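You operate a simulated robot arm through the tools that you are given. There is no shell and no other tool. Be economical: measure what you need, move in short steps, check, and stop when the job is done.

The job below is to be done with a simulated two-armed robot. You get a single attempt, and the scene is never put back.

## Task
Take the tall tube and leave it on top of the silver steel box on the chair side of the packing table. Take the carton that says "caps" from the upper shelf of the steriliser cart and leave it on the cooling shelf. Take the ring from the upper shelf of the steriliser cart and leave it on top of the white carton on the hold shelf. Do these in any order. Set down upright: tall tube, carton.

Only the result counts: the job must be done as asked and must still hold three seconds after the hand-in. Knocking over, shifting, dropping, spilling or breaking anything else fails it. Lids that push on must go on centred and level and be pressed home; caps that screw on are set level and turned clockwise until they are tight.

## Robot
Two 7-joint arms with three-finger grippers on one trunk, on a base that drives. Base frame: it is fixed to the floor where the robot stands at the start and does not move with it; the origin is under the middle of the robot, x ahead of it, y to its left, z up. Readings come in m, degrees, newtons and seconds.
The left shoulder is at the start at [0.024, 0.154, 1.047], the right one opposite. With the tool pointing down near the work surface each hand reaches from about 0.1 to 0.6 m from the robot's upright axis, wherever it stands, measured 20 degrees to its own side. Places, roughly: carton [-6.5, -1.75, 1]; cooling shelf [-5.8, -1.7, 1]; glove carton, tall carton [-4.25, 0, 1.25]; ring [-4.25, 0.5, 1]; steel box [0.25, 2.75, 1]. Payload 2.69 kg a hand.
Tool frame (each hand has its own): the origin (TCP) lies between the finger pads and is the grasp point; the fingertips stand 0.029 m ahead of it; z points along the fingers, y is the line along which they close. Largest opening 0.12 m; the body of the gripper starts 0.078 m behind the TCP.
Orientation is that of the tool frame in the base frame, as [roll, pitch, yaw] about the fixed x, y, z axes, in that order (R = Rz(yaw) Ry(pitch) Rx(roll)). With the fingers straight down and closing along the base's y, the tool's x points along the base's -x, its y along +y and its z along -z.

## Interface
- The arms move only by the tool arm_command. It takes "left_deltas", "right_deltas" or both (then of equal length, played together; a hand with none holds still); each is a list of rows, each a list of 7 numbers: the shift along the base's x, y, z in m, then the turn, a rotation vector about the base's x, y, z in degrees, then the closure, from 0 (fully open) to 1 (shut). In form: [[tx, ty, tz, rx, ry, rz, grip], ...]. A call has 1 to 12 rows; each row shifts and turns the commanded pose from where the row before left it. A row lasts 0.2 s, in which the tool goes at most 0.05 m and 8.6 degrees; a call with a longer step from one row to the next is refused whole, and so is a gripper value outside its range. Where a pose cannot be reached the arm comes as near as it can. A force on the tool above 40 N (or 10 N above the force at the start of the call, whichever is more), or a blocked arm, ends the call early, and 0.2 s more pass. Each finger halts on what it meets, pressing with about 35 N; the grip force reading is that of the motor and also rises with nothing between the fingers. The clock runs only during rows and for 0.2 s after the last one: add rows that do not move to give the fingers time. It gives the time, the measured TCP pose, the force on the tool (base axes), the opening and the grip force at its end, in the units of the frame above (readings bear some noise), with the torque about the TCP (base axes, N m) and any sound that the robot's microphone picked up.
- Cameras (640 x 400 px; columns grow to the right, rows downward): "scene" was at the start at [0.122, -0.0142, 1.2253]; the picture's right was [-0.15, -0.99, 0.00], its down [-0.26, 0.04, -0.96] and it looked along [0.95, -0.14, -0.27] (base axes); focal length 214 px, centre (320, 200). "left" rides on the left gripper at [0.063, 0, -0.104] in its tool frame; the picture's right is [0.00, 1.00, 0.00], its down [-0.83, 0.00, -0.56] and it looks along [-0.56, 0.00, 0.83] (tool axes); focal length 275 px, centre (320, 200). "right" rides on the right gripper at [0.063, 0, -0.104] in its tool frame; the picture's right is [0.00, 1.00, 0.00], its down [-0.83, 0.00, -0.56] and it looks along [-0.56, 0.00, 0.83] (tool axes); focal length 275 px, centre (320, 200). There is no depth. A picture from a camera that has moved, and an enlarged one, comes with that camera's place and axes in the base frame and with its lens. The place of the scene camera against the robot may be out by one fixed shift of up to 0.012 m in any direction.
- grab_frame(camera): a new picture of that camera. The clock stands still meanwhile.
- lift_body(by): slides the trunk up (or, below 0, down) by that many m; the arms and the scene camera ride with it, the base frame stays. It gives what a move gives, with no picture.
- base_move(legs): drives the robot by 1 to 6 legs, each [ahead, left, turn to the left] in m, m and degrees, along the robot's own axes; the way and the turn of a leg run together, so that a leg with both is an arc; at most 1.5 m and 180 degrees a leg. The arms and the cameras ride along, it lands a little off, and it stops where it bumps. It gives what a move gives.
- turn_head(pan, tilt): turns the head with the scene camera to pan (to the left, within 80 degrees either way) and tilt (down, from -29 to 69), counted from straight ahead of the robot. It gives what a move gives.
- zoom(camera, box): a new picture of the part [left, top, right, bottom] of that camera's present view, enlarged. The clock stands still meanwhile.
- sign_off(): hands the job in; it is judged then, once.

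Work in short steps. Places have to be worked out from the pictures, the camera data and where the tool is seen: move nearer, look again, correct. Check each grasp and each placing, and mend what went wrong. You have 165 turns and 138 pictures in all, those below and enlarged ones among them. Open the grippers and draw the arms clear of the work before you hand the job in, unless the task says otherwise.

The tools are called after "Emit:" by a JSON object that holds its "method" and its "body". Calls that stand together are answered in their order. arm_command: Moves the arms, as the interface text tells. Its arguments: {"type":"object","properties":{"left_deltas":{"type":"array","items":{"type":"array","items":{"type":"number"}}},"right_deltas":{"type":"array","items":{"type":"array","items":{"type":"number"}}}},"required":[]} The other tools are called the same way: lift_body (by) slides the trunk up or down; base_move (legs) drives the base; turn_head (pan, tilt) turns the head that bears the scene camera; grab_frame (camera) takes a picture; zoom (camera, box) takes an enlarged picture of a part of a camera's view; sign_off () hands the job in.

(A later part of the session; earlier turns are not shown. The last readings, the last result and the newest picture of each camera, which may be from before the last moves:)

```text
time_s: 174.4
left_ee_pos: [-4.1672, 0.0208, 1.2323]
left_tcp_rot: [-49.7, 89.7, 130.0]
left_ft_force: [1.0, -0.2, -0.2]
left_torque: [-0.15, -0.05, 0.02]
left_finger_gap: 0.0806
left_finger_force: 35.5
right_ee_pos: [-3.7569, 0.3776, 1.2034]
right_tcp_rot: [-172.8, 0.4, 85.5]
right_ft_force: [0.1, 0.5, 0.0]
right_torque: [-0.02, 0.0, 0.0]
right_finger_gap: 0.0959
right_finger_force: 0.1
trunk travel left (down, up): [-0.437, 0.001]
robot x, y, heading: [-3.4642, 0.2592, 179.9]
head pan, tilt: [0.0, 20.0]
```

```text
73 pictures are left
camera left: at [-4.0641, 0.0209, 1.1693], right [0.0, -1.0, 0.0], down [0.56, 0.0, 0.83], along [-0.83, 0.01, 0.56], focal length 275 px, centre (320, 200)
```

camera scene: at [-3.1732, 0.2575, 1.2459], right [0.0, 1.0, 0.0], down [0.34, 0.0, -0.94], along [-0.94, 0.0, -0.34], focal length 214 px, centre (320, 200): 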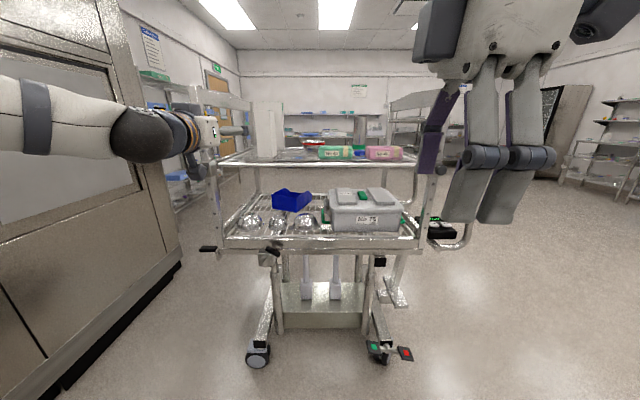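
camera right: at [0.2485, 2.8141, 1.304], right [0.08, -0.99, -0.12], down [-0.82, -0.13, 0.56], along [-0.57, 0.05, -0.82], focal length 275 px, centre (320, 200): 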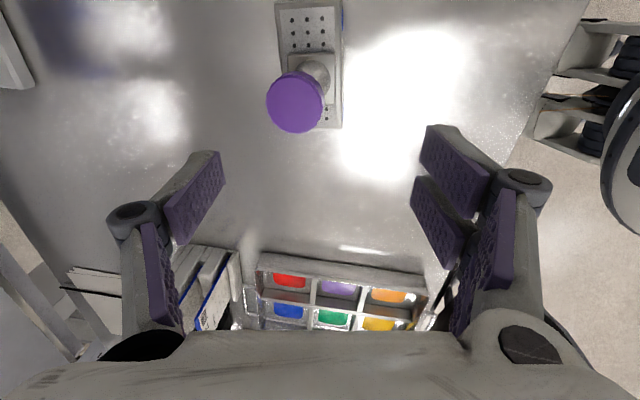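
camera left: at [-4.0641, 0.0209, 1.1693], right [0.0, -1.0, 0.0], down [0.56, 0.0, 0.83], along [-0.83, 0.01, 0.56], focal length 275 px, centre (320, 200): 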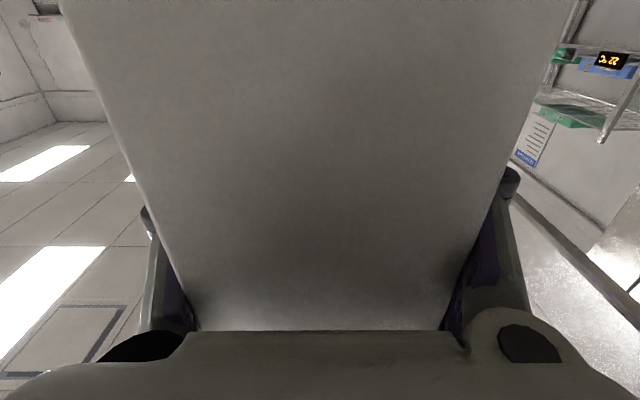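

The carton is gripped (gap 0.081). I lift it 5 cm and check that it comes up.

Emit:
{"method": "arm_command", "body": {"left_deltas": [[0, 0, 0.012, 0, 0, 0, 1], [0, 0, 0.014, 0, 0, 0, 1], [0, 0, 0.014, 0, 0, 0, 1], [0, 0, 0.01, 0, 0, 0, 1], [0, 0, 0, 0, 0, 0, 1]]}}

Emit:
{"method": "grab_frame", "body": {"camera": "scene"}}

```text
time_s: 175.6
left_ee_pos: [-4.1677, 0.0198, 1.2814]
left_tcp_rot: [-58.4, 89.8, 121.3]
left_ft_force: [-1.4, 0.1, -2.6]
left_torque: [0.02, 0.04, 0.01]
left_finger_gap: 0.0792
left_finger_force: 35.2
right_ee_pos: [-3.7572, 0.378, 1.2054]
right_tcp_rot: [-173.1, 0.5, 85.6]
right_ft_force: [-0.2, -0.8, -0.1]
right_torque: [0.04, 0.01, -0.01]
right_finger_gap: 0.0959
right_finger_force: 0.0
trunk travel left (down, up): [-0.437, 0.001]
robot x, y, heading: [-3.4652, 0.2584, 179.9]
head pan, tilt: [0.0, 20.0]
```

```text
72 pictures are left
camera scene: at [-3.5652, 0.2559, 1.2458], right [0.0, 1.0, 0.0], down [0.34, 0.0, -0.94], along [-0.94, 0.0, -0.34], focal length 214 px, centre (320, 200)
```

scene: 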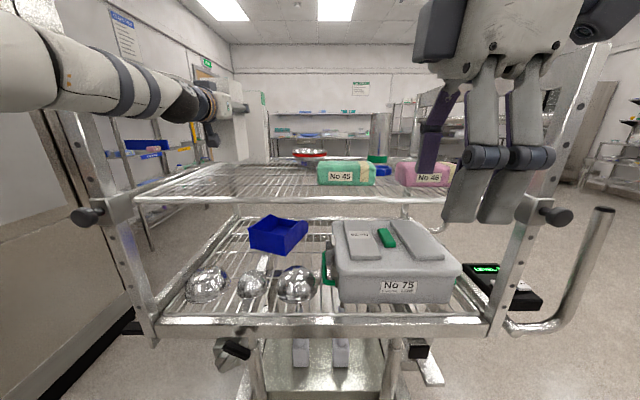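

The carton is up. I drive back 0.35 m, draw the left hand in, and meanwhile turn the right hand back so it closes along y.

Emit:
{"method": "base_move", "body": {"legs": [[-0.35, 0, 0]]}}

Emit:
{"method": "arm_command", "body": {"left_deltas": [[0.02, 0, 0, 0, 0, 0, 1], [0.02, 0, 0, 0, 0, 0, 1], [0.02, 0, 0, 0, 0, 0, 1], [0.02, 0, 0, 0, 0, 0, 1], [0.02, 0, 0, 0, 0, 0, 1], [0.02, 0, 0, 0, 0, 0, 1], [0.02, 0, 0, 0, 0, 0, 1], [0, 0, 0, 0, 0, 0, 1], [0, 0, 0, 0, 0, 0, 1], [0, 0, 0, 0, 0, 0, 1], [0, 0, 0, 0, 0, 0, 1], [0, 0, 0, 0, 0, 0, 1]], "right_deltas": [[0, 0.005, 0, -0.5, -7, 0, 0.2], [-0.01, 0.005, 0, 0, 0, -7.8, 0.2], [-0.01, 0.005, 0, 0, 0, -7.8, 0.2], [-0.01, 0.005, 0, 0, 0, -7.8, 0.2], [-0.01, 0.005, 0, 0, 0, -7.8, 0.2], [-0.01, 0.005, 0, 0, 0, -7.8, 0.2], [-0.01, 0.005, 0, 0, 0, -7.8, 0.2], [-0.01, 0.005, 0, 0, 0, -7.8, 0.2], [-0.01, 0.005, 0, 0, 0, -7.8, 0.2], [0, 0.005, 0, 0, 0, -7.8, 0.2], [0, 0.005, 0, 0, 0, -7.8, 0.2], [0, 0.005, 0, 0, 0, -7.8, 0.2]]}}

Emit:
{"method": "grab_frame", "body": {"camera": "scene"}}

```text
time_s: 177.8
left_ee_pos: [-3.8259, 0.0193, 1.2809]
left_tcp_rot: [-58.3, 89.8, 121.5]
left_ft_force: [0.5, -0.8, -2.6]
left_torque: [0.0, 0.03, 0.01]
left_finger_gap: 0.0786
left_finger_force: 35.1
right_ee_pos: [-3.4155, 0.3767, 1.2042]
right_tcp_rot: [-172.9, 0.5, 85.5]
right_ft_force: [0.5, -0.8, 0.6]
right_torque: [0.01, 0.0, 0.0]
right_finger_gap: 0.0962
right_finger_force: 0.1
trunk travel left (down, up): [-0.437, 0.001]
robot x, y, heading: [-3.1208, 0.2606, 180.1]
head pan, tilt: [0.0, 20.0]
```

```text
time_s: 180.4
left_ee_pos: [-3.6832, 0.0187, 1.2794]
left_tcp_rot: [-55.9, 89.7, 123.7]
left_ft_force: [0.8, 1.0, -2.9]
left_torque: [0.01, 0.06, 0.0]
left_finger_gap: 0.0767
left_finger_force: 34.8
right_ee_pos: [-3.4975, 0.4364, 1.2048]
right_tcp_rot: [-179.9, 0.5, -0.5]
right_ft_force: [0.3, 0.2, -0.9]
right_torque: [-0.02, 0.0, 0.01]
right_finger_gap: 0.096
right_finger_force: 0.1
trunk travel left (down, up): [-0.437, 0.001]
robot x, y, heading: [-3.1218, 0.2526, 180.0]
head pan, tilt: [0.0, 20.0]
```

```text
71 pictures are left
camera scene: at [-3.2236, 0.2554, 1.2458], right [0.0, 1.0, 0.0], down [0.34, 0.0, -0.94], along [-0.94, 0.0, -0.34], focal length 214 px, centre (320, 200)
```

scene: 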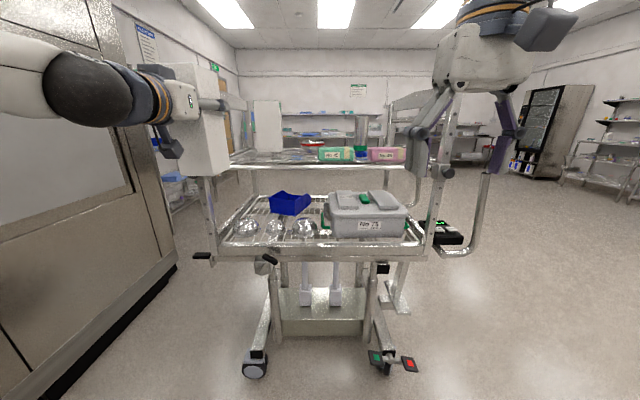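

The carton stays in the left hand. I tilt the right hand 45° forward and draw the left in a little more.

Emit:
{"method": "arm_command", "body": {"left_deltas": [[0.02, 0, 0, 0, 0, 0, 1], [0.02, 0, 0, 0, 0, 0, 1], [0.02, 0, 0, 0, 0, 0, 1], [0.02, 0, 0, 0, 0, 0, 1], [0, 0, 0, 0, 0, 0, 1], [0, 0, 0, 0, 0, 0, 1], [0, 0, 0, 0, 0, 0, 1]], "right_deltas": [[-0.01, 0, 0.003, 0, 7.5, 0, 0.2], [-0.01, 0, 0.003, 0, 7.5, 0, 0.2], [-0.01, 0, 0.003, 0, 7.5, 0, 0.2], [-0.01, 0, 0.003, 0, 7.5, 0, 0.2], [-0.01, 0, 0, 0, 7.5, 0, 0.2], [-0.01, 0, 0, 0, 7.0, 0, 0.2], [0, 0, 0, 0, 0, 0, 0.2]]}}

Emit:
{"method": "base_move", "body": {"legs": [[0.38, 0, 0]]}}

Emit:
{"method": "grab_frame", "body": {"camera": "right"}}

Emit:
{"method": "grab_frame", "body": {"camera": "scene"}}

```text
time_s: 182.1
left_ee_pos: [-3.6068, 0.0196, 1.2806]
left_tcp_rot: [-58.0, 89.8, 121.6]
left_ft_force: [0.1, 0.0, -2.8]
left_torque: [-0.04, 0.04, 0.03]
left_finger_gap: 0.0755
left_finger_force: 34.8
right_ee_pos: [-3.5566, 0.4366, 1.2168]
right_tcp_rot: [179.6, 45.2, -0.5]
right_ft_force: [1.1, -0.6, -0.3]
right_torque: [0.01, 0.01, 0.02]
right_finger_gap: 0.0961
right_finger_force: 0.0
trunk travel left (down, up): [-0.437, 0.001]
robot x, y, heading: [-3.1207, 0.2573, 179.7]
head pan, tilt: [0.0, 20.0]
```

```text
time_s: 184.5
left_ee_pos: [-3.9892, 0.0254, 1.2809]
left_tcp_rot: [-56.1, 89.8, 123.2]
left_ft_force: [-0.4, -1.4, -3.3]
left_torque: [0.0, 0.04, 0.0]
left_finger_gap: 0.0746
left_finger_force: 35.0
right_ee_pos: [-3.9369, 0.4394, 1.2164]
right_tcp_rot: [179.7, 45.1, -0.8]
right_ft_force: [-0.1, -0.5, -0.6]
right_torque: [-0.05, 0.0, -0.02]
right_finger_gap: 0.0959
right_finger_force: 0.0
trunk travel left (down, up): [-0.437, 0.001]
robot x, y, heading: [-3.5007, 0.2536, 179.5]
head pan, tilt: [0.0, 20.0]
```

```text
70 pictures are left
camera right: at [-3.8191, 0.4386, 1.2466], right [-0.01, -1.0, 0.0], down [-0.2, 0.0, 0.98], along [-0.98, 0.01, -0.2], focal length 275 px, centre (320, 200)
```

right: 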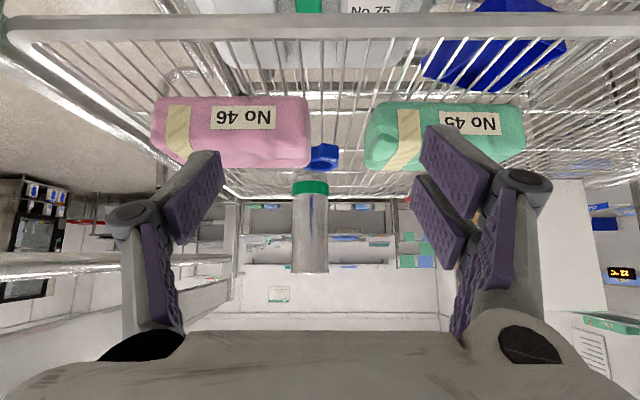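

```text
69 pictures are left
camera scene: at [-3.6051, 0.2576, 1.2459], right [0.01, 1.0, 0.0], down [0.34, 0.0, -0.94], along [-0.94, 0.01, -0.34], focal length 214 px, centre (320, 200)
```

scene: 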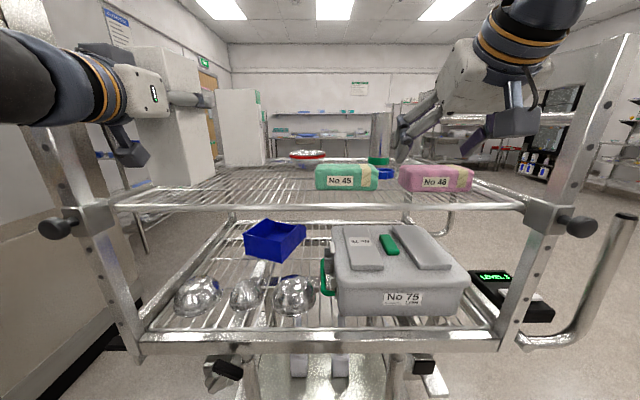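

The ring shows just behind the gap between the packs. I zoom in to measure its outline.

Emit:
{"method": "zoom", "body": {"camera": "scene", "box": [310, 140, 480, 210]}}

Emit:
{"method": "zoom", "body": {"camera": "right", "box": [270, 100, 400, 200]}}

Emit:
{"method": "zoom", "body": {"camera": "scene", "box": [80, 30, 240, 200]}}

```text
3.76 times, centred on (395, 175) of scene
camera zoom: at [-3.6051, 0.2576, 1.2459], right [0.01, 1.0, 0.0], down [0.34, 0.0, -0.94], along [-0.94, 0.01, -0.34], focal length 807 px, centre (38, 294)
```

zoom: 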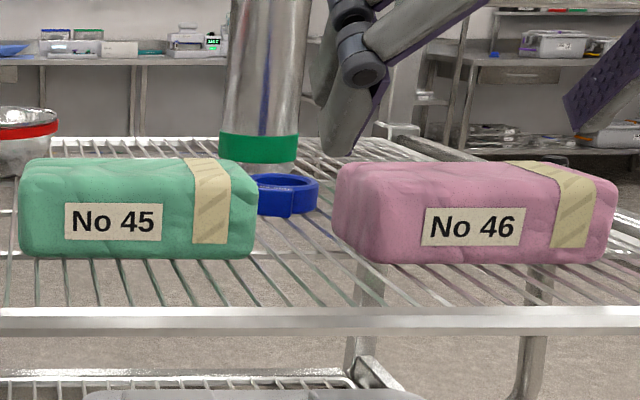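

```text
4.00 times, centred on (335, 150) of right
camera zoom: at [-3.8191, 0.4386, 1.2466], right [-0.01, -1.0, 0.0], down [-0.2, 0.0, 0.98], along [-0.98, 0.01, -0.2], focal length 1101 px, centre (260, 400)
```

zoom: 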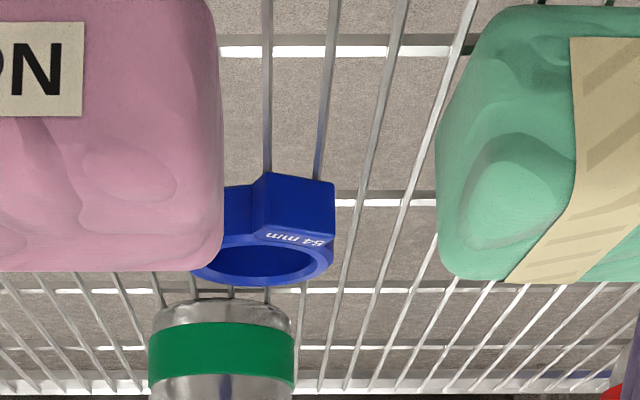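

```text
2.35 times, centred on (160, 115) of scene
camera zoom: at [-3.6051, 0.2576, 1.2459], right [0.01, 1.0, 0.0], down [0.34, 0.0, -0.94], along [-0.94, 0.01, -0.34], focal length 505 px, centre (696, 400)
```

zoom: 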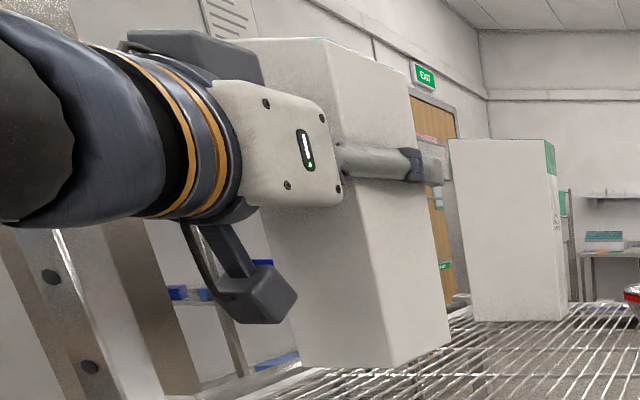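

The camera side of the right hand would foul the packs at this tilt, so I roll that hand about its own axis to bring the camera on top, raising slightly. First half now.

Emit:
{"method": "arm_command", "body": {"right_deltas": [[0.003, 0, 0.005, 5.8, 0, 5.8, 0.2], [0.003, 0, 0.005, 5.8, 0, 5.8, 0.2], [0.003, 0, 0.005, 5.8, 0, 5.8, 0.2], [0, 0, 0.005, 5.8, 0, 5.8, 0.2], [0, 0, 0.005, 5.8, 0, 5.8, 0.2], [0, 0, 0.005, 5.8, 0, 5.8, 0.2], [0, 0, 0, 5.8, 0, 5.8, 0.2], [0, 0, 0, 5.8, 0, 5.8, 0.2], [0, 0, 0, 5.8, 0, 5.8, 0.2], [0, 0, 0, 5.8, 0, 5.8, 0.2], [0, 0, 0, 5.8, 0, 5.8, 0.2]]}}

```text
time_s: 186.9
left_ee_pos: [-3.9891, 0.0251, 1.2804]
left_tcp_rot: [-56.0, 89.7, 123.3]
left_ft_force: [-0.1, -0.7, -3.6]
left_torque: [0.0, 0.07, -0.01]
left_finger_gap: 0.0743
left_finger_force: 34.6
right_ee_pos: [-3.9281, 0.4404, 1.2469]
right_tcp_rot: [-134.8, 0.1, 89.9]
right_ft_force: [-0.5, -0.3, 1.7]
right_torque: [0.04, 0.01, 0.04]
right_finger_gap: 0.0959
right_finger_force: 0.1
trunk travel left (down, up): [-0.437, 0.001]
robot x, y, heading: [-3.5023, 0.2547, 179.6]
head pan, tilt: [0.0, 20.0]
```

The first 90° went fully. I continue the roll.

Emit:
{"method": "arm_command", "body": {"right_deltas": [[0, 0, 0, 5.8, 0, 5.8, 0.2], [0, 0, 0, 5.8, 0, 5.8, 0.2], [0, 0, 0, 5.8, 0, 5.8, 0.2], [0, 0, 0, 5.8, 0, 5.8, 0.2], [0, 0, 0, 5.8, 0, 5.8, 0.2], [0, 0, 0, 5.8, 0, 5.8, 0.2], [0, 0, 0, 5.8, 0, 5.8, 0.2], [0, 0, 0, 5.8, 0, 5.8, 0.2], [0, 0, 0, 5.8, 0, 5.8, 0.2], [0, 0, 0, 5.8, 0, 5.8, 0.2], [0, 0, 0, 5.6, 0, 5.6, 0.2]]}}

Emit:
{"method": "grab_frame", "body": {"camera": "right"}}

```text
time_s: 189.3
left_ee_pos: [-3.9889, 0.0253, 1.2796]
left_tcp_rot: [-55.9, 89.7, 123.5]
left_ft_force: [0.1, -0.9, -3.1]
left_torque: [0.01, 0.06, -0.01]
left_finger_gap: 0.0737
left_finger_force: 35.2
right_ee_pos: [-3.9279, 0.4401, 1.2466]
right_tcp_rot: [-179.5, -45.0, 179.7]
right_ft_force: [-0.2, -0.4, -0.6]
right_torque: [0.01, -0.04, -0.02]
right_finger_gap: 0.096
right_finger_force: 0.1
trunk travel left (down, up): [-0.437, 0.001]
robot x, y, heading: [-3.5002, 0.2608, 179.6]
head pan, tilt: [0.0, 20.0]
```

```text
65 pictures are left
camera right: at [-3.8986, 0.4397, 1.3658], right [0.0, 1.0, 0.0], down [0.98, 0.0, -0.19], along [-0.19, 0.0, -0.98], focal length 275 px, centre (320, 200)
```

right: 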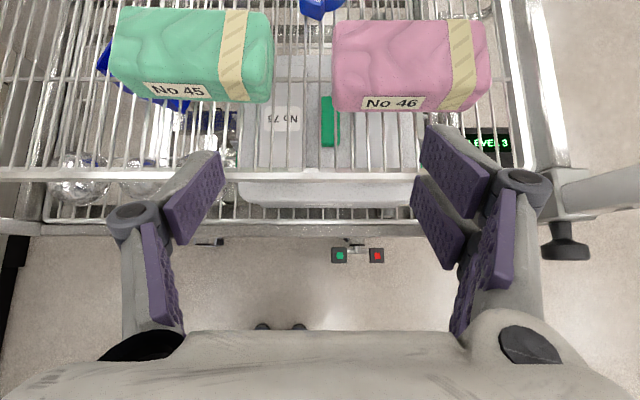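

The roll worked and the camera now looks down on the shelf. I move the hand forward above the packs to see the ring from above.

Emit:
{"method": "arm_command", "body": {"right_deltas": [[-0.03, 0, 0, 0, 0, 0, 0.2], [-0.03, 0, 0, 0, 0, 0, 0.2], [-0.03, 0, 0, 0, 0, 0, 0.2], [-0.03, 0, 0, 0, 0, 0, 0.2], [0, 0, 0, 0, 0, 0, 0.2]]}}

Emit:
{"method": "grab_frame", "body": {"camera": "right"}}

```text
time_s: 190.5
left_ee_pos: [-3.9885, 0.025, 1.2811]
left_tcp_rot: [-41.6, 89.8, 137.7]
left_ft_force: [-0.4, 0.6, -1.8]
left_torque: [0.0, 0.03, 0.01]
left_finger_gap: 0.0738
left_finger_force: 35.3
right_ee_pos: [-4.0466, 0.4371, 1.2485]
right_tcp_rot: [-179.4, -45.1, 179.4]
right_ft_force: [0.4, -0.1, 0.6]
right_torque: [-0.02, 0.02, 0.01]
right_finger_gap: 0.0958
right_finger_force: 0.2
trunk travel left (down, up): [-0.437, 0.001]
robot x, y, heading: [-3.5059, 0.258, 179.4]
head pan, tilt: [0.0, 20.0]
```

```text
64 pictures are left
camera right: at [-4.0175, 0.4378, 1.3677], right [0.0, 1.0, 0.0], down [0.98, 0.0, -0.2], along [-0.2, 0.0, -0.98], focal length 275 px, centre (320, 200)
```

right: 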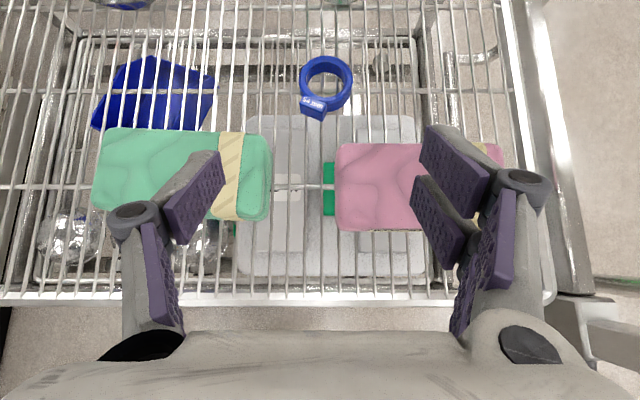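

The ring is clear from above at about (-4.189, 0.444), OD about 0.052, tab towards +x. I descend diagonally most of the way, then recheck.

Emit:
{"method": "arm_command", "body": {"right_deltas": [[-0.022, 0.0015, -0.02, 0, 0, 0, 0.2], [-0.022, 0.0015, -0.02, 0, 0, 0, 0.2], [-0.022, 0.0015, -0.02, 0, 0, 0, 0.2], [-0.022, 0.0015, -0.02, 0, 0, 0, 0.2], [-0.022, 0.0015, -0.018, 0, 0, 0, 0.2], [0, 0, 0, 0, 0, 0, 0.2]]}}

Emit:
{"method": "grab_frame", "body": {"camera": "right"}}

Emit:
{"method": "grab_frame", "body": {"camera": "scene"}}

```text
time_s: 191.9
left_ee_pos: [-3.9894, 0.0245, 1.2802]
left_tcp_rot: [-40.4, 89.8, 139.0]
left_ft_force: [0.1, 0.3, -2.4]
left_torque: [0.01, 0.03, -0.02]
left_finger_gap: 0.0733
left_finger_force: 34.5
right_ee_pos: [-4.1556, 0.4493, 1.1508]
right_tcp_rot: [-179.4, -45.2, 179.5]
right_ft_force: [0.2, 0.2, -0.1]
right_torque: [0.03, 0.02, 0.01]
right_finger_gap: 0.096
right_finger_force: 0.0
trunk travel left (down, up): [-0.437, 0.001]
robot x, y, heading: [-3.4992, 0.258, 179.8]
head pan, tilt: [0.0, 20.0]
```

```text
63 pictures are left
camera right: at [-4.1267, 0.4476, 1.2699], right [0.0, 1.0, 0.0], down [0.98, 0.0, -0.2], along [-0.2, -0.01, -0.98], focal length 275 px, centre (320, 200)
```

right: 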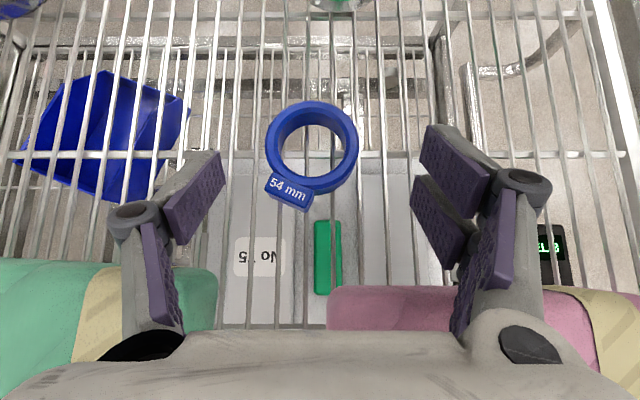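

```text
62 pictures are left
camera scene: at [-3.6041, 0.2576, 1.246], right [0.01, 1.0, 0.0], down [0.34, 0.0, -0.94], along [-0.94, 0.01, -0.34], focal length 214 px, centre (320, 200)
```

scene: 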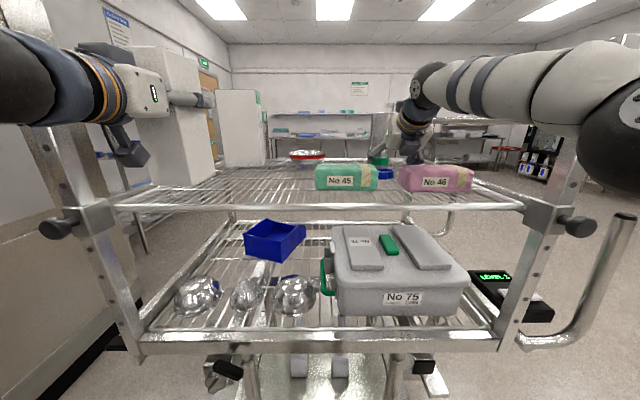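

The ring centre reads (-4.189, 0.4425). I make the last 3.4 cm along the tool axis with a 6.5 mm y correction and close.

Emit:
{"method": "arm_command", "body": {"right_deltas": [[-0.008, -0.0065, -0.007, 0, 0, 0, 0.2], [-0.008, 0, -0.008, 0, 0, 0, 0.2], [-0.008, 0, -0.008, 0, 0, 0, 0.2], [0, 0, 0, 0, 0, 0, 0.2], [0, 0, 0, 0, 0, 0, 0.5], [0, 0, 0, 0, 0, 0, 0.8], [0, 0, 0, 0, 0, 0, 1], [0, 0, 0, 0, 0, 0, 1]]}}

Emit:
{"method": "grab_frame", "body": {"camera": "right"}}

```text
time_s: 193.2
left_ee_pos: [-3.9864, 0.0248, 1.2812]
left_tcp_rot: [-49.7, 89.8, 129.5]
left_ft_force: [-0.6, -0.8, -2.1]
left_torque: [0.0, 0.09, -0.03]
left_finger_gap: 0.0732
left_finger_force: 34.8
right_ee_pos: [-4.1774, 0.4459, 1.1398]
right_tcp_rot: [-179.9, -46.6, 179.2]
right_ft_force: [5.3, 2.7, 24.8]
right_torque: [0.39, -0.21, -0.2]
right_finger_gap: 0.0525
right_finger_force: 20.9
trunk travel left (down, up): [-0.437, 0.001]
robot x, y, heading: [-3.5043, 0.256, 179.4]
head pan, tilt: [0.0, 20.0]
stopped in row 6 (right hand): the force on the tool passed its limit at 46 N (the readings are from after the stop); the commanded pose is now the measured one
```

```text
61 pictures are left
camera right: at [-4.1458, 0.4451, 1.2574], right [0.01, 1.0, 0.0], down [0.97, -0.01, -0.22], along [-0.22, 0.0, -0.97], focal length 275 px, centre (320, 200)
```

right: 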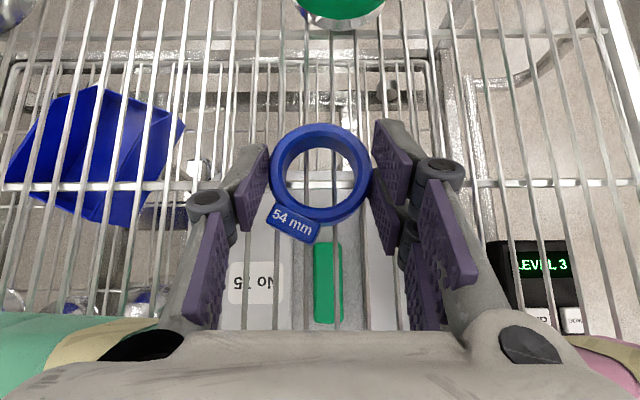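

The tips touched the wire deck (which lies nearer z 1.11) and the fingers are on the ring at 0.0525. I ease up 3 mm while closing fully, then lift.

Emit:
{"method": "arm_command", "body": {"right_deltas": [[0, 0, 0.002, 0, 0, 0, 1], [0, 0, 0, 0, 0, 0, 1], [0, 0, 0, 0, 0, 0, 1], [0, 0, 0.01, 0, 0, 0, 1], [0, 0, 0.015, 0, 0, 0, 1], [0, 0, 0.02, 0, 0, 0, 1], [0, 0, 0.02, 0, 0, 0, 1], [0, 0, 0, 0, 0, 0, 1]]}}

Emit:
{"method": "grab_frame", "body": {"camera": "right"}}

Emit:
{"method": "zoom", "body": {"camera": "scene", "box": [300, 70, 500, 210]}}

```text
time_s: 195.0
left_ee_pos: [-3.9898, 0.0263, 1.2795]
left_tcp_rot: [-64.8, 89.8, 114.7]
left_ft_force: [0.1, 0.4, -2.6]
left_torque: [-0.04, 0.03, 0.02]
left_finger_gap: 0.0729
left_finger_force: 35.1
right_ee_pos: [-4.1584, 0.4497, 1.179]
right_tcp_rot: [-179.7, -45.7, 179.3]
right_ft_force: [-0.1, 0.4, -0.6]
right_torque: [-0.02, 0.0, -0.03]
right_finger_gap: 0.0519
right_finger_force: 35.0
right hand out of reach, approached as far as the arm can: row 4, 5, 6
trunk travel left (down, up): [-0.437, 0.001]
robot x, y, heading: [-3.5064, 0.2563, 179.2]
head pan, tilt: [0.0, 20.0]
```

```text
60 pictures are left
camera right: at [-4.1288, 0.4478, 1.2966], right [0.01, 1.0, 0.0], down [0.98, -0.01, -0.2], along [-0.2, 0.0, -0.98], focal length 275 px, centre (320, 200)
```

right: 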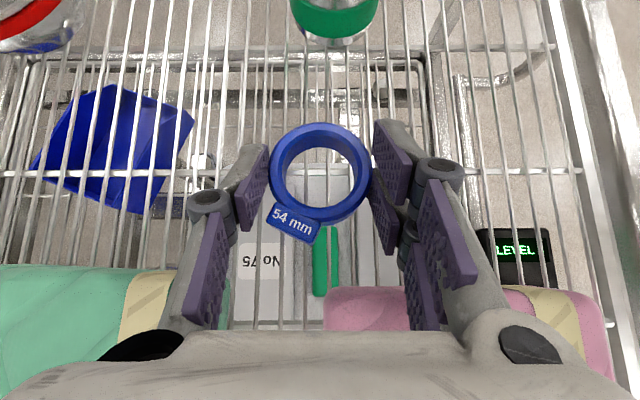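

```text
2.86 times, centred on (400, 140) of scene
camera zoom: at [-3.6047, 0.2584, 1.2458], right [0.01, 1.0, 0.0], down [0.34, 0.0, -0.94], along [-0.94, 0.01, -0.34], focal length 613 px, centre (91, 371)
```

zoom: 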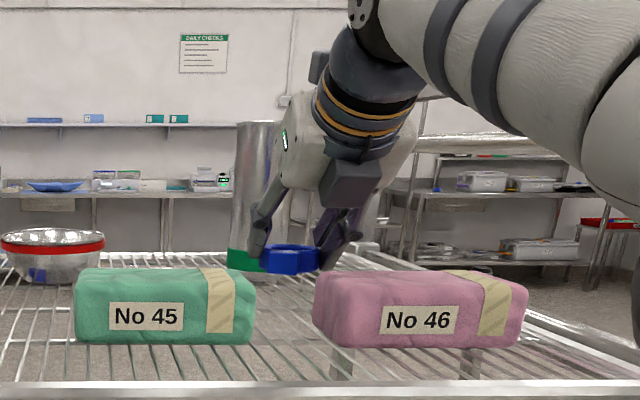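

The ring is held level and lifted. I raise it along the back diagonal over the packs, then reverse the robot.

Emit:
{"method": "arm_command", "body": {"right_deltas": [[0.005, 0, 0.012, 0, 0, 0, 1], [0.008, 0, 0.015, 0, 0, 0, 1], [0.012, 0, 0.018, 0, 0, 0, 1], [0.02, 0, 0.015, 0, 0, 0, 1], [0.02, 0, 0.01, 0, 0, 0, 1], [0, 0, 0, 0, 0, 0, 1]]}}

Emit:
{"method": "base_move", "body": {"legs": [[-0.5, 0, 0]]}}

Emit:
{"method": "grab_frame", "body": {"camera": "scene"}}

Emit:
{"method": "grab_frame", "body": {"camera": "right"}}

```text
time_s: 196.4
left_ee_pos: [-3.9897, 0.025, 1.2811]
left_tcp_rot: [-79.5, 89.9, 99.9]
left_ft_force: [0.2, 0.1, -2.7]
left_torque: [-0.01, 0.07, 0.0]
left_finger_gap: 0.0724
left_finger_force: 35.3
right_ee_pos: [-4.0894, 0.4487, 1.242]
right_tcp_rot: [-179.7, -45.7, 179.3]
right_ft_force: [-0.7, 0.2, -1.0]
right_torque: [-0.02, -0.01, 0.0]
right_finger_gap: 0.0519
right_finger_force: 35.0
right hand out of reach, approached as far as the arm can: row 1
trunk travel left (down, up): [-0.437, 0.001]
robot x, y, heading: [-3.5064, 0.2586, 179.4]
head pan, tilt: [0.0, 20.0]
```

```text
time_s: 199.4
left_ee_pos: [-3.4766, 0.0191, 1.2795]
left_tcp_rot: [-60.4, 89.7, 119.5]
left_ft_force: [0.3, -1.1, -2.5]
left_torque: [0.02, 0.06, -0.03]
left_finger_gap: 0.0721
left_finger_force: 34.9
right_ee_pos: [-3.5806, 0.4401, 1.2434]
right_tcp_rot: [-179.8, -45.5, 180.0]
right_ft_force: [0.5, 0.1, 0.5]
right_torque: [-0.03, -0.01, 0.02]
right_finger_gap: 0.0516
right_finger_force: 34.9
trunk travel left (down, up): [-0.437, 0.001]
robot x, y, heading: [-2.9945, 0.2556, -179.6]
head pan, tilt: [0.0, 20.0]
```

```text
58 pictures are left
camera scene: at [-3.0941, 0.2557, 1.2458], right [0.0, 1.0, 0.0], down [0.34, 0.0, -0.94], along [-0.94, 0.0, -0.34], focal length 214 px, centre (320, 200)
```

scene: 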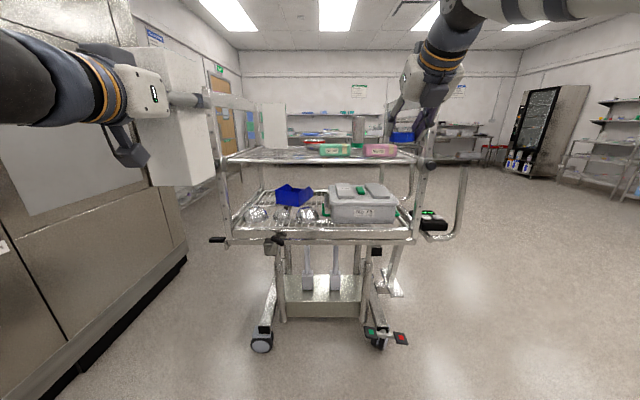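

```text
57 pictures are left
camera right: at [-3.5501, 0.4396, 1.3613], right [-0.01, 1.0, 0.0], down [0.98, 0.01, -0.21], along [-0.21, 0.0, -0.98], focal length 275 px, centre (320, 200)
```

right: 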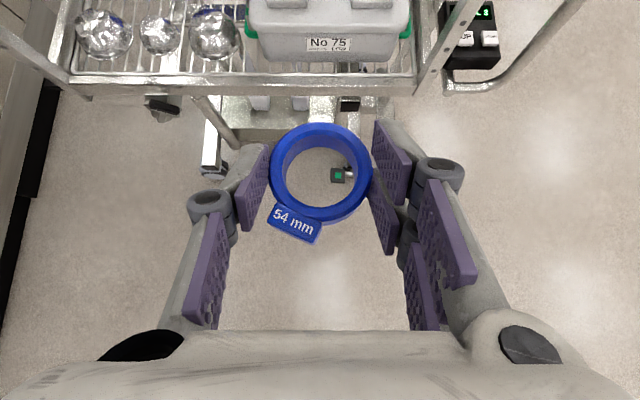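

Both are held well. I briefly turn the left hand to see the carton's hidden faces and confirm it reads "caps".

Emit:
{"method": "arm_command", "body": {"left_deltas": [[0, 0.01, 0, 0, 0, 8, 1], [0, 0.01, 0, 0, 0, 8, 1], [0, 0.01, 0, 0, 0, 8, 1], [0, 0.01, 0, 0, 0, 8, 1], [0, 0.01, 0, 0, 0, 8, 1], [0, 0, 0, 0, 0, 8, 1], [0, 0, 0, 0, 0, 8, 1], [0, 0, 0, 0, 0, 0, 1]]}}

Emit:
{"method": "turn_head", "body": {"pan": 15, "tilt": 10}}

Emit:
{"method": "grab_frame", "body": {"camera": "scene"}}

```text
time_s: 201.2
left_ee_pos: [-3.476, 0.0689, 1.2806]
left_tcp_rot: [-62.0, 89.8, 174.2]
left_ft_force: [0.0, -0.3, -2.0]
left_torque: [-0.04, 0.04, -0.01]
left_finger_gap: 0.0708
left_finger_force: 34.8
right_ee_pos: [-3.5796, 0.439, 1.2422]
right_tcp_rot: [-179.8, -45.7, 180.0]
right_ft_force: [0.8, 0.6, -0.3]
right_torque: [-0.02, -0.01, -0.01]
right_finger_gap: 0.0515
right_finger_force: 35.2
trunk travel left (down, up): [-0.437, 0.001]
robot x, y, heading: [-2.992, 0.2543, -179.7]
head pan, tilt: [0.0, 20.0]
```

```text
time_s: 202.0
left_ee_pos: [-3.4755, 0.0683, 1.2805]
left_tcp_rot: [123.4, 90.0, -0.6]
left_ft_force: [-0.7, 0.5, -2.9]
left_torque: [-0.07, 0.04, 0.0]
left_finger_gap: 0.0704
left_finger_force: 34.6
right_ee_pos: [-3.5808, 0.4397, 1.2425]
right_tcp_rot: [-179.9, -45.5, -180.0]
right_ft_force: [0.6, 0.7, -0.1]
right_torque: [-0.02, -0.03, -0.02]
right_finger_gap: 0.0516
right_finger_force: 34.9
trunk travel left (down, up): [-0.437, 0.001]
robot x, y, heading: [-2.9913, 0.2552, -180.1]
head pan, tilt: [15.0, 10.0]
```

```text
56 pictures are left
camera scene: at [-3.091, 0.2317, 1.2621], right [-0.26, 0.97, 0.0], down [0.17, 0.05, -0.98], along [-0.95, -0.26, -0.17], focal length 214 px, centre (320, 200)
```

scene: 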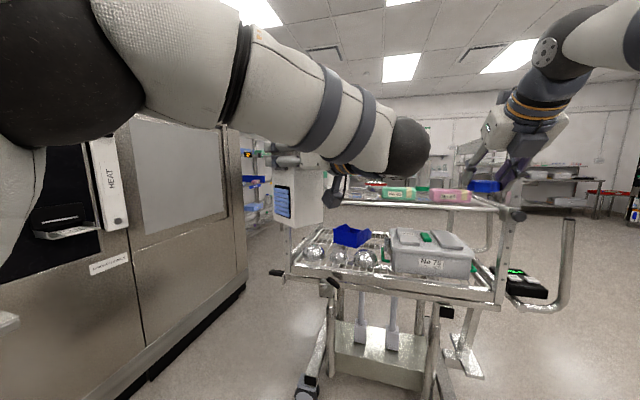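

Emit:
{"method": "zoom", "body": {"camera": "scene", "box": [250, 140, 350, 230]}}

Emit:
{"method": "grab_frame", "body": {"camera": "left"}}

```text
4.44 times, centred on (300, 185) of scene
camera zoom: at [-3.091, 0.2317, 1.2621], right [-0.26, 0.97, 0.0], down [0.17, 0.05, -0.98], along [-0.95, -0.26, -0.17], focal length 953 px, centre (409, 267)
```

zoom: 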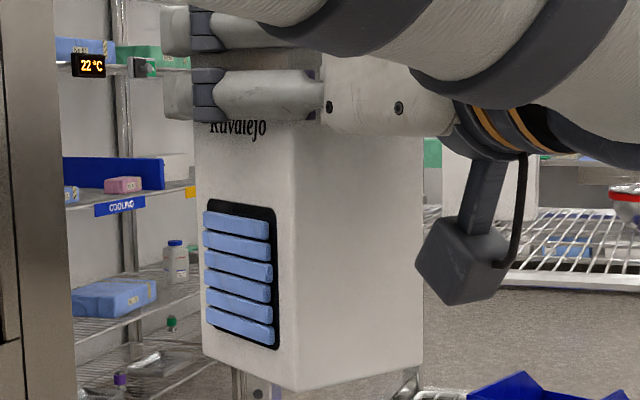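

```text
54 pictures are left
camera left: at [-3.4169, 0.1563, 1.2171], right [0.83, -0.56, 0.0], down [0.31, 0.46, 0.83], along [-0.47, -0.69, 0.56], focal length 275 px, centre (320, 200)
```

left: 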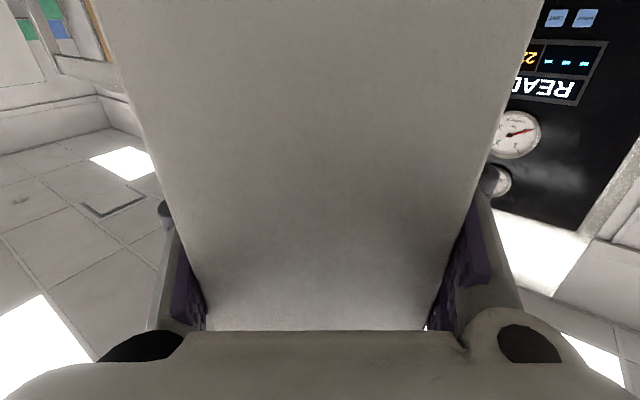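

The hidden face shows the maker's mark and a window with stacked blue caps, so it is the caps carton. I turn the left hand back, hold the grip steady at a set width, and drive round the cart to the shelving.

Emit:
{"method": "arm_command", "body": {"left_deltas": [[0, -0.01, 0, 0, 0, -8, 0.43], [0, -0.01, 0, 0, 0, -8, 0.43], [0, -0.01, 0, 0, 0, -8, 0.43], [0, -0.01, 0, 0, 0, -8, 0.43], [0, -0.01, 0, 0, 0, -8, 0.43], [0, 0, 0, 0, 0, -8, 0.43], [0, 0, 0, 0, 0, -8, 0.43], [0, 0, 0, 0, 0, 0, 0.43]]}}

Emit:
{"method": "base_move", "body": {"legs": [[0, -1.35, 0], [1.5, 0, 0], [1.5, 0, 0], [0, 0, 90], [1.2, 0, 0]]}}

Emit:
{"method": "turn_head", "body": {"pan": 0, "tilt": 12}}

Emit:
{"method": "grab_frame", "body": {"camera": "scene"}}

```text
time_s: 203.8
left_ee_pos: [-3.4749, 0.0194, 1.2804]
left_tcp_rot: [-25.5, 89.8, 154.5]
left_ft_force: [-0.6, -0.1, -0.6]
left_torque: [0.0, 0.0, 0.01]
left_finger_gap: 0.0684
left_finger_force: 0.0
right_ee_pos: [-3.5805, 0.4398, 1.2433]
right_tcp_rot: [-179.7, -45.8, -180.0]
right_ft_force: [-0.6, 0.1, 0.3]
right_torque: [-0.03, 0.0, 0.02]
right_finger_gap: 0.0514
right_finger_force: 35.3
trunk travel left (down, up): [-0.437, 0.001]
robot x, y, heading: [-2.9901, 0.2552, -179.7]
head pan, tilt: [15.0, 10.0]
```

```text
time_s: 237.6
left_ee_pos: [-5.7064, -0.0058, 1.28]
left_tcp_rot: [-55.6, 89.9, -143.3]
left_ft_force: [0.4, -0.1, -0.2]
left_torque: [0.0, 0.02, 0.0]
left_finger_gap: 0.0682
left_finger_force: 0.1
right_ee_pos: [-6.1254, -0.1275, 1.2433]
right_tcp_rot: [-179.7, -45.7, -87.8]
right_ft_force: [0.0, -0.5, 0.9]
right_torque: [0.01, -0.01, 0.01]
right_finger_gap: 0.051
right_finger_force: 35.0
trunk travel left (down, up): [-0.437, 0.001]
robot x, y, heading: [-5.9693, 0.4682, -87.3]
head pan, tilt: [15.0, 10.0]
```

```text
time_s: 238.3
left_ee_pos: [-5.7076, -0.0067, 1.2805]
left_tcp_rot: [-52.2, 89.8, -139.8]
left_ft_force: [0.9, 0.3, 0.2]
left_torque: [0.01, 0.01, -0.02]
left_finger_gap: 0.0681
left_finger_force: 0.0
right_ee_pos: [-6.1264, -0.1287, 1.2434]
right_tcp_rot: [-179.8, -45.7, -87.7]
right_ft_force: [0.5, -0.9, -0.5]
right_torque: [-0.02, -0.01, 0.0]
right_finger_gap: 0.0508
right_finger_force: 35.1
trunk travel left (down, up): [-0.437, 0.001]
robot x, y, heading: [-5.9678, 0.469, -87.4]
head pan, tilt: [0.0, 12.0]
```

```text
53 pictures are left
camera scene: at [-5.9679, 0.3713, 1.2589], right [-1.0, -0.05, 0.0], down [-0.01, 0.21, -0.98], along [0.04, -0.98, -0.21], focal length 214 px, centre (320, 200)
```

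scene: 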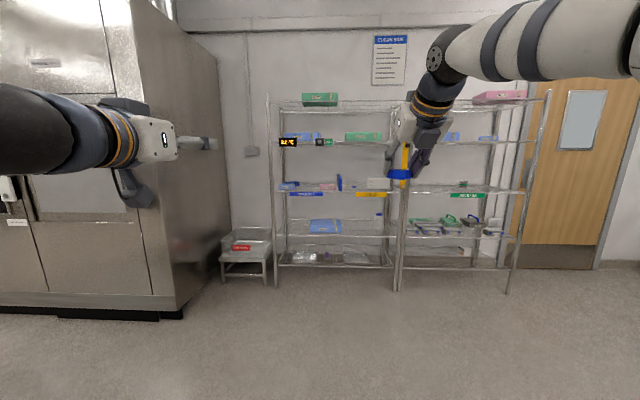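

The left hand is empty: the carton slipped out when I eased the grip, and must lie near (-3.5, 0.05). I'll set the ring first, then go back for the carton. I zoom in on the shelves.

Emit:
{"method": "zoom", "body": {"camera": "scene", "box": [260, 120, 420, 240]}}

```text
3.33 times, centred on (340, 180) of scene
camera zoom: at [-5.9679, 0.3713, 1.2589], right [-1.0, -0.05, 0.0], down [-0.01, 0.21, -0.98], along [0.04, -0.98, -0.21], focal length 715 px, centre (253, 267)
```

zoom: 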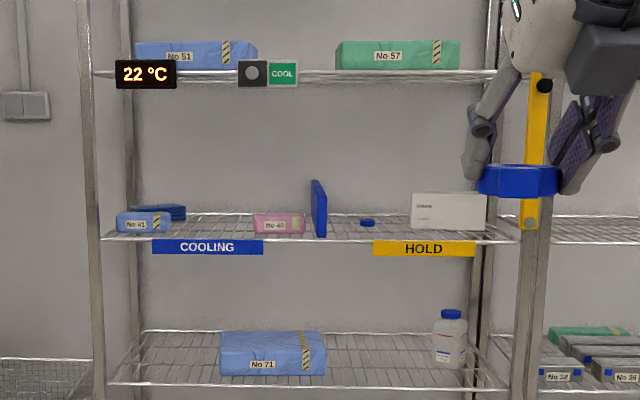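

The hold carton top is at around (-6.44, -1.6, 1.05), with the COOL shelf above at about 1.35. I drive closer, lined up for the right hand.

Emit:
{"method": "base_move", "body": {"legs": [[0, -0.27, -2.5], [0.9, 0, 0]]}}

Emit:
{"method": "turn_head", "body": {"pan": 0, "tilt": 15}}

Emit:
{"method": "grab_frame", "body": {"camera": "scene"}}

Emit:
{"method": "grab_frame", "body": {"camera": "right"}}

```text
time_s: 245.3
left_ee_pos: [-5.9861, -0.9138, 1.281]
left_tcp_rot: [-54.2, 89.7, -143.4]
left_ft_force: [-0.6, 0.2, -0.3]
left_torque: [-0.04, 0.0, 0.01]
left_finger_gap: 0.0684
left_finger_force: 0.0
right_ee_pos: [-6.4066, -1.0238, 1.2439]
right_tcp_rot: [-179.8, -45.7, -89.2]
right_ft_force: [0.3, -0.4, -0.5]
right_torque: [0.03, 0.04, 0.01]
right_finger_gap: 0.0509
right_finger_force: 35.6
trunk travel left (down, up): [-0.437, 0.001]
robot x, y, heading: [-6.2296, -0.4377, -89.1]
head pan, tilt: [0.0, 12.0]
```

```text
time_s: 246.0
left_ee_pos: [-5.9854, -0.9131, 1.279]
left_tcp_rot: [-51.1, 89.8, -140.2]
left_ft_force: [0.8, 0.6, 1.1]
left_torque: [-0.01, -0.01, 0.0]
left_finger_gap: 0.0684
left_finger_force: 0.0
right_ee_pos: [-6.4068, -1.0261, 1.2424]
right_tcp_rot: [-179.9, -45.7, -89.2]
right_ft_force: [0.2, -0.6, -0.5]
right_torque: [0.01, 0.0, -0.01]
right_finger_gap: 0.051
right_finger_force: 35.2
trunk travel left (down, up): [-0.437, 0.001]
robot x, y, heading: [-6.232, -0.4322, -89.2]
head pan, tilt: [0.0, 15.0]
```

```text
51 pictures are left
camera scene: at [-6.236, -0.5298, 1.254], right [-1.0, -0.02, 0.0], down [0.0, 0.26, -0.97], along [0.02, -0.97, -0.26], focal length 214 px, centre (320, 200)
```

scene: 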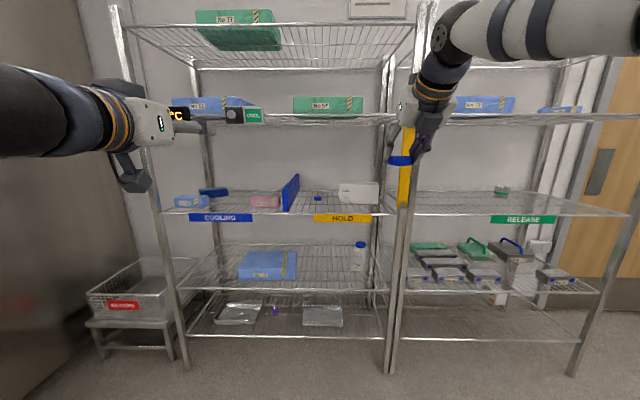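

```text
50 pictures are left
camera right: at [-6.4072, -0.9946, 1.3614], right [-1.0, -0.02, 0.0], down [-0.02, 0.98, -0.21], along [0.0, -0.21, -0.98], focal length 275 px, centre (320, 200)
```

right: 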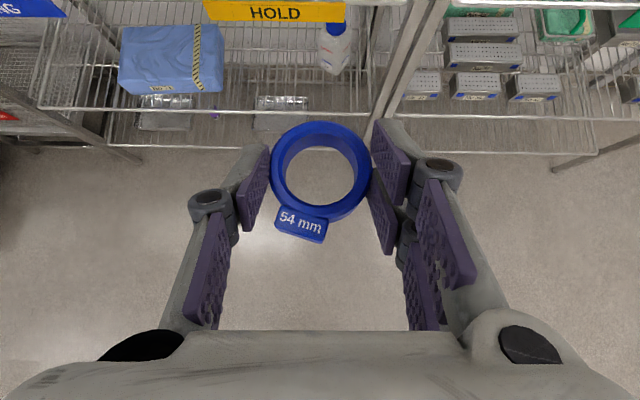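

Emit:
{"method": "zoom", "body": {"camera": "scene", "box": [280, 90, 440, 230]}}

```text
2.86 times, centred on (360, 160) of scene
camera zoom: at [-6.236, -0.5298, 1.254], right [-1.0, -0.02, 0.0], down [0.0, 0.26, -0.97], along [0.02, -0.97, -0.26], focal length 613 px, centre (206, 314)
```

zoom: 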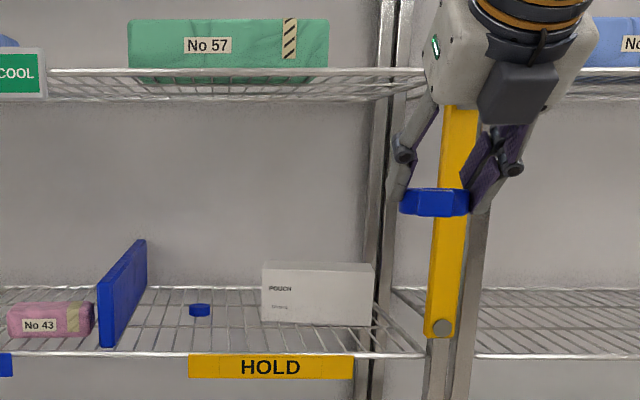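

The hold carton ("POUCH") has its top at about x -6.42, y -1.62 to -1.68, z 1.046, and the shelf above is at z 1.325. I flatten the right hand by 9° to clear it and fold the left hand down out of the way.

Emit:
{"method": "arm_command", "body": {"left_deltas": [[0, 0.02, -0.005, 8.2, 0, 0, 0], [0, 0.02, -0.005, 8.2, 0, 0, 0], [0, 0.02, -0.005, 8.2, 0, 0, 0], [0, 0.02, -0.005, 8.2, 0, 0, 0], [0, 0.02, -0.005, 8.2, 0, 0, 0], [0, 0.02, -0.005, 8.2, 0, 0, 0], [0, 0.02, -0.005, 8.2, 0, 0, 0], [0, 0.02, -0.005, 8.2, 0, 0, 0], [0, 0.02, -0.01, 8.2, 0, 0, 0], [0, 0.02, -0.01, 8.2, 0, 0, 0], [0, 0, -0.01, 8, 0, 0, 0]], "right_deltas": [[0, 0, 0, -3, 0, 0, 1], [0, 0, 0, -3, 0, 0, 1], [0, 0, 0, -3, 0, 0, 1], [0, 0, -0.01, 0, 0, 0, 1], [0, 0, -0.01, 0, 0, 0, 1], [0, 0, -0.01, 0, 0, 0, 1], [0, 0, -0.01, 0, 0, 0, 1], [0, 0, -0.01, 0, 0, 0, 1], [0, 0, -0.01, 0, 0, 0, 1], [0, 0, -0.01, 0, 0, 0, 1], [0, 0, -0.01, 0, 0, 0, 1]]}}

Emit:
{"method": "base_move", "body": {"legs": [[0.42, 0, 0]]}}

Emit:
{"method": "grab_frame", "body": {"camera": "scene"}}

Emit:
{"method": "grab_frame", "body": {"camera": "right"}}

```text
time_s: 248.4
left_ee_pos: [-5.9842, -0.7138, 1.2091]
left_tcp_rot: [179.1, 0.0, 90.1]
left_ft_force: [-0.2, 0.0, 0.2]
left_torque: [0.02, 0.03, 0.0]
left_finger_gap: 0.1201
left_finger_force: 0.0
right_ee_pos: [-6.4061, -1.0263, 1.163]
right_tcp_rot: [-180.0, -54.7, -89.1]
right_ft_force: [-0.3, 0.1, -1.5]
right_torque: [-0.04, -0.01, 0.02]
right_finger_gap: 0.0512
right_finger_force: 35.2
trunk travel left (down, up): [-0.437, 0.001]
robot x, y, heading: [-6.2318, -0.4358, -89.1]
head pan, tilt: [0.0, 15.0]
```

```text
time_s: 251.0
left_ee_pos: [-5.9754, -1.1434, 1.2098]
left_tcp_rot: [179.1, 0.1, 90.2]
left_ft_force: [0.5, -1.0, -0.1]
left_torque: [0.04, 0.0, 0.0]
left_finger_gap: 0.1201
left_finger_force: 0.1
right_ee_pos: [-6.3975, -1.4548, 1.1628]
right_tcp_rot: [179.9, -54.6, -88.9]
right_ft_force: [0.1, -0.6, -0.4]
right_torque: [0.03, 0.02, 0.01]
right_finger_gap: 0.0509
right_finger_force: 34.9
trunk travel left (down, up): [-0.437, 0.001]
robot x, y, heading: [-6.2244, -0.8673, -88.9]
head pan, tilt: [0.0, 15.0]
```

```text
48 pictures are left
camera scene: at [-6.2276, -0.9599, 1.254], right [-1.0, -0.02, 0.0], down [-0.01, 0.26, -0.97], along [0.02, -0.97, -0.26], focal length 214 px, centre (320, 200)
```

scene: 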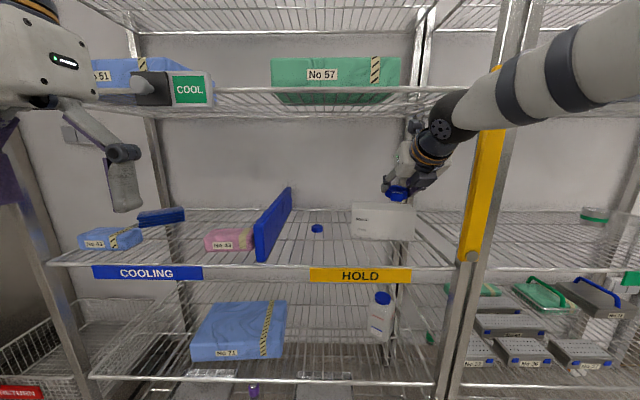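

```text
47 pictures are left
camera right: at [-6.3986, -1.4075, 1.2754], right [-1.0, -0.02, 0.0], down [-0.02, 0.93, -0.36], along [0.0, -0.36, -0.93], focal length 275 px, centre (320, 200)
```

right: 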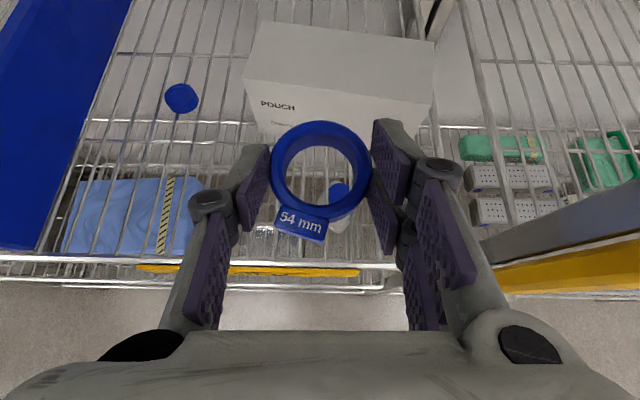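

The carton top centre is at (-6.42, -1.663). I lower the hand to TCP z 1.095 in front of the shelf, then drive in 0.16 m so it passes well under the COOL shelf.

Emit:
{"method": "arm_command", "body": {"right_deltas": [[-0.006, 0, -0.017, 0, 0, 0, 1], [-0.006, 0, -0.017, 0, 0, 0, 1], [-0.006, 0, -0.017, 0, 0, 0, 1], [-0.004, 0, -0.015, 0, 0, 0, 1], [0, 0, 0, 0, 0, 0, 1]]}}

Emit:
{"method": "base_move", "body": {"legs": [[0.14, 0, 0]]}}

Emit:
{"method": "grab_frame", "body": {"camera": "scene"}}

Emit:
{"method": "grab_frame", "body": {"camera": "right"}}

```text
time_s: 252.2
left_ee_pos: [-5.9757, -1.1433, 1.2098]
left_tcp_rot: [179.0, 0.1, 90.3]
left_ft_force: [-0.3, 0.3, 0.2]
left_torque: [-0.03, 0.0, 0.01]
left_finger_gap: 0.1201
left_finger_force: 0.2
right_ee_pos: [-6.4194, -1.4546, 1.099]
right_tcp_rot: [180.0, -54.6, -88.9]
right_ft_force: [0.6, 0.7, -0.7]
right_torque: [0.01, 0.01, -0.02]
right_finger_gap: 0.0508
right_finger_force: 34.5
trunk travel left (down, up): [-0.437, 0.001]
robot x, y, heading: [-6.2233, -0.8645, -88.9]
head pan, tilt: [0.0, 15.0]
```

```text
time_s: 253.5
left_ee_pos: [-5.9727, -1.2845, 1.2084]
left_tcp_rot: [179.1, 0.2, 90.2]
left_ft_force: [-0.3, 0.4, 0.5]
left_torque: [0.06, -0.03, -0.02]
left_finger_gap: 0.1198
left_finger_force: 0.2
right_ee_pos: [-6.4163, -1.5948, 1.0987]
right_tcp_rot: [180.0, -54.7, -89.1]
right_ft_force: [0.1, 0.9, -0.1]
right_torque: [0.02, -0.02, 0.01]
right_finger_gap: 0.0509
right_finger_force: 34.8
trunk travel left (down, up): [-0.437, 0.001]
robot x, y, heading: [-6.222, -1.0005, -88.9]
head pan, tilt: [0.0, 15.0]
```

```text
46 pictures are left
camera scene: at [-6.2249, -1.1009, 1.254], right [-1.0, -0.02, 0.0], down [0.0, 0.26, -0.97], along [0.02, -0.97, -0.26], focal length 214 px, centre (320, 200)
```

scene: 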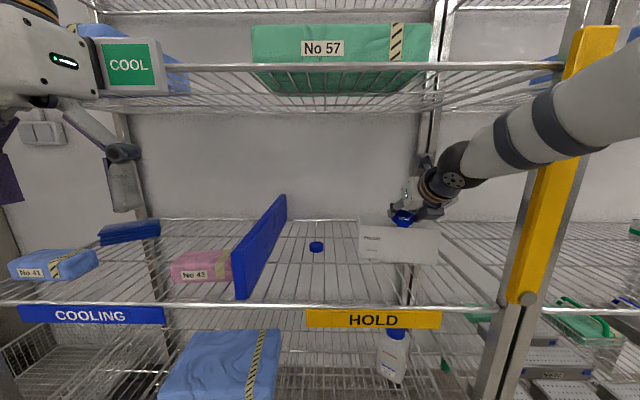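

```text
45 pictures are left
camera right: at [-6.4177, -1.5476, 1.2111], right [-1.0, -0.02, 0.0], down [-0.02, 0.93, -0.36], along [0.0, -0.36, -0.93], focal length 275 px, centre (320, 200)
```

right: 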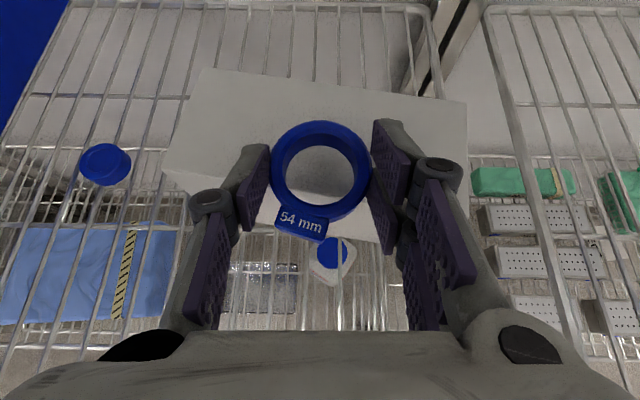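

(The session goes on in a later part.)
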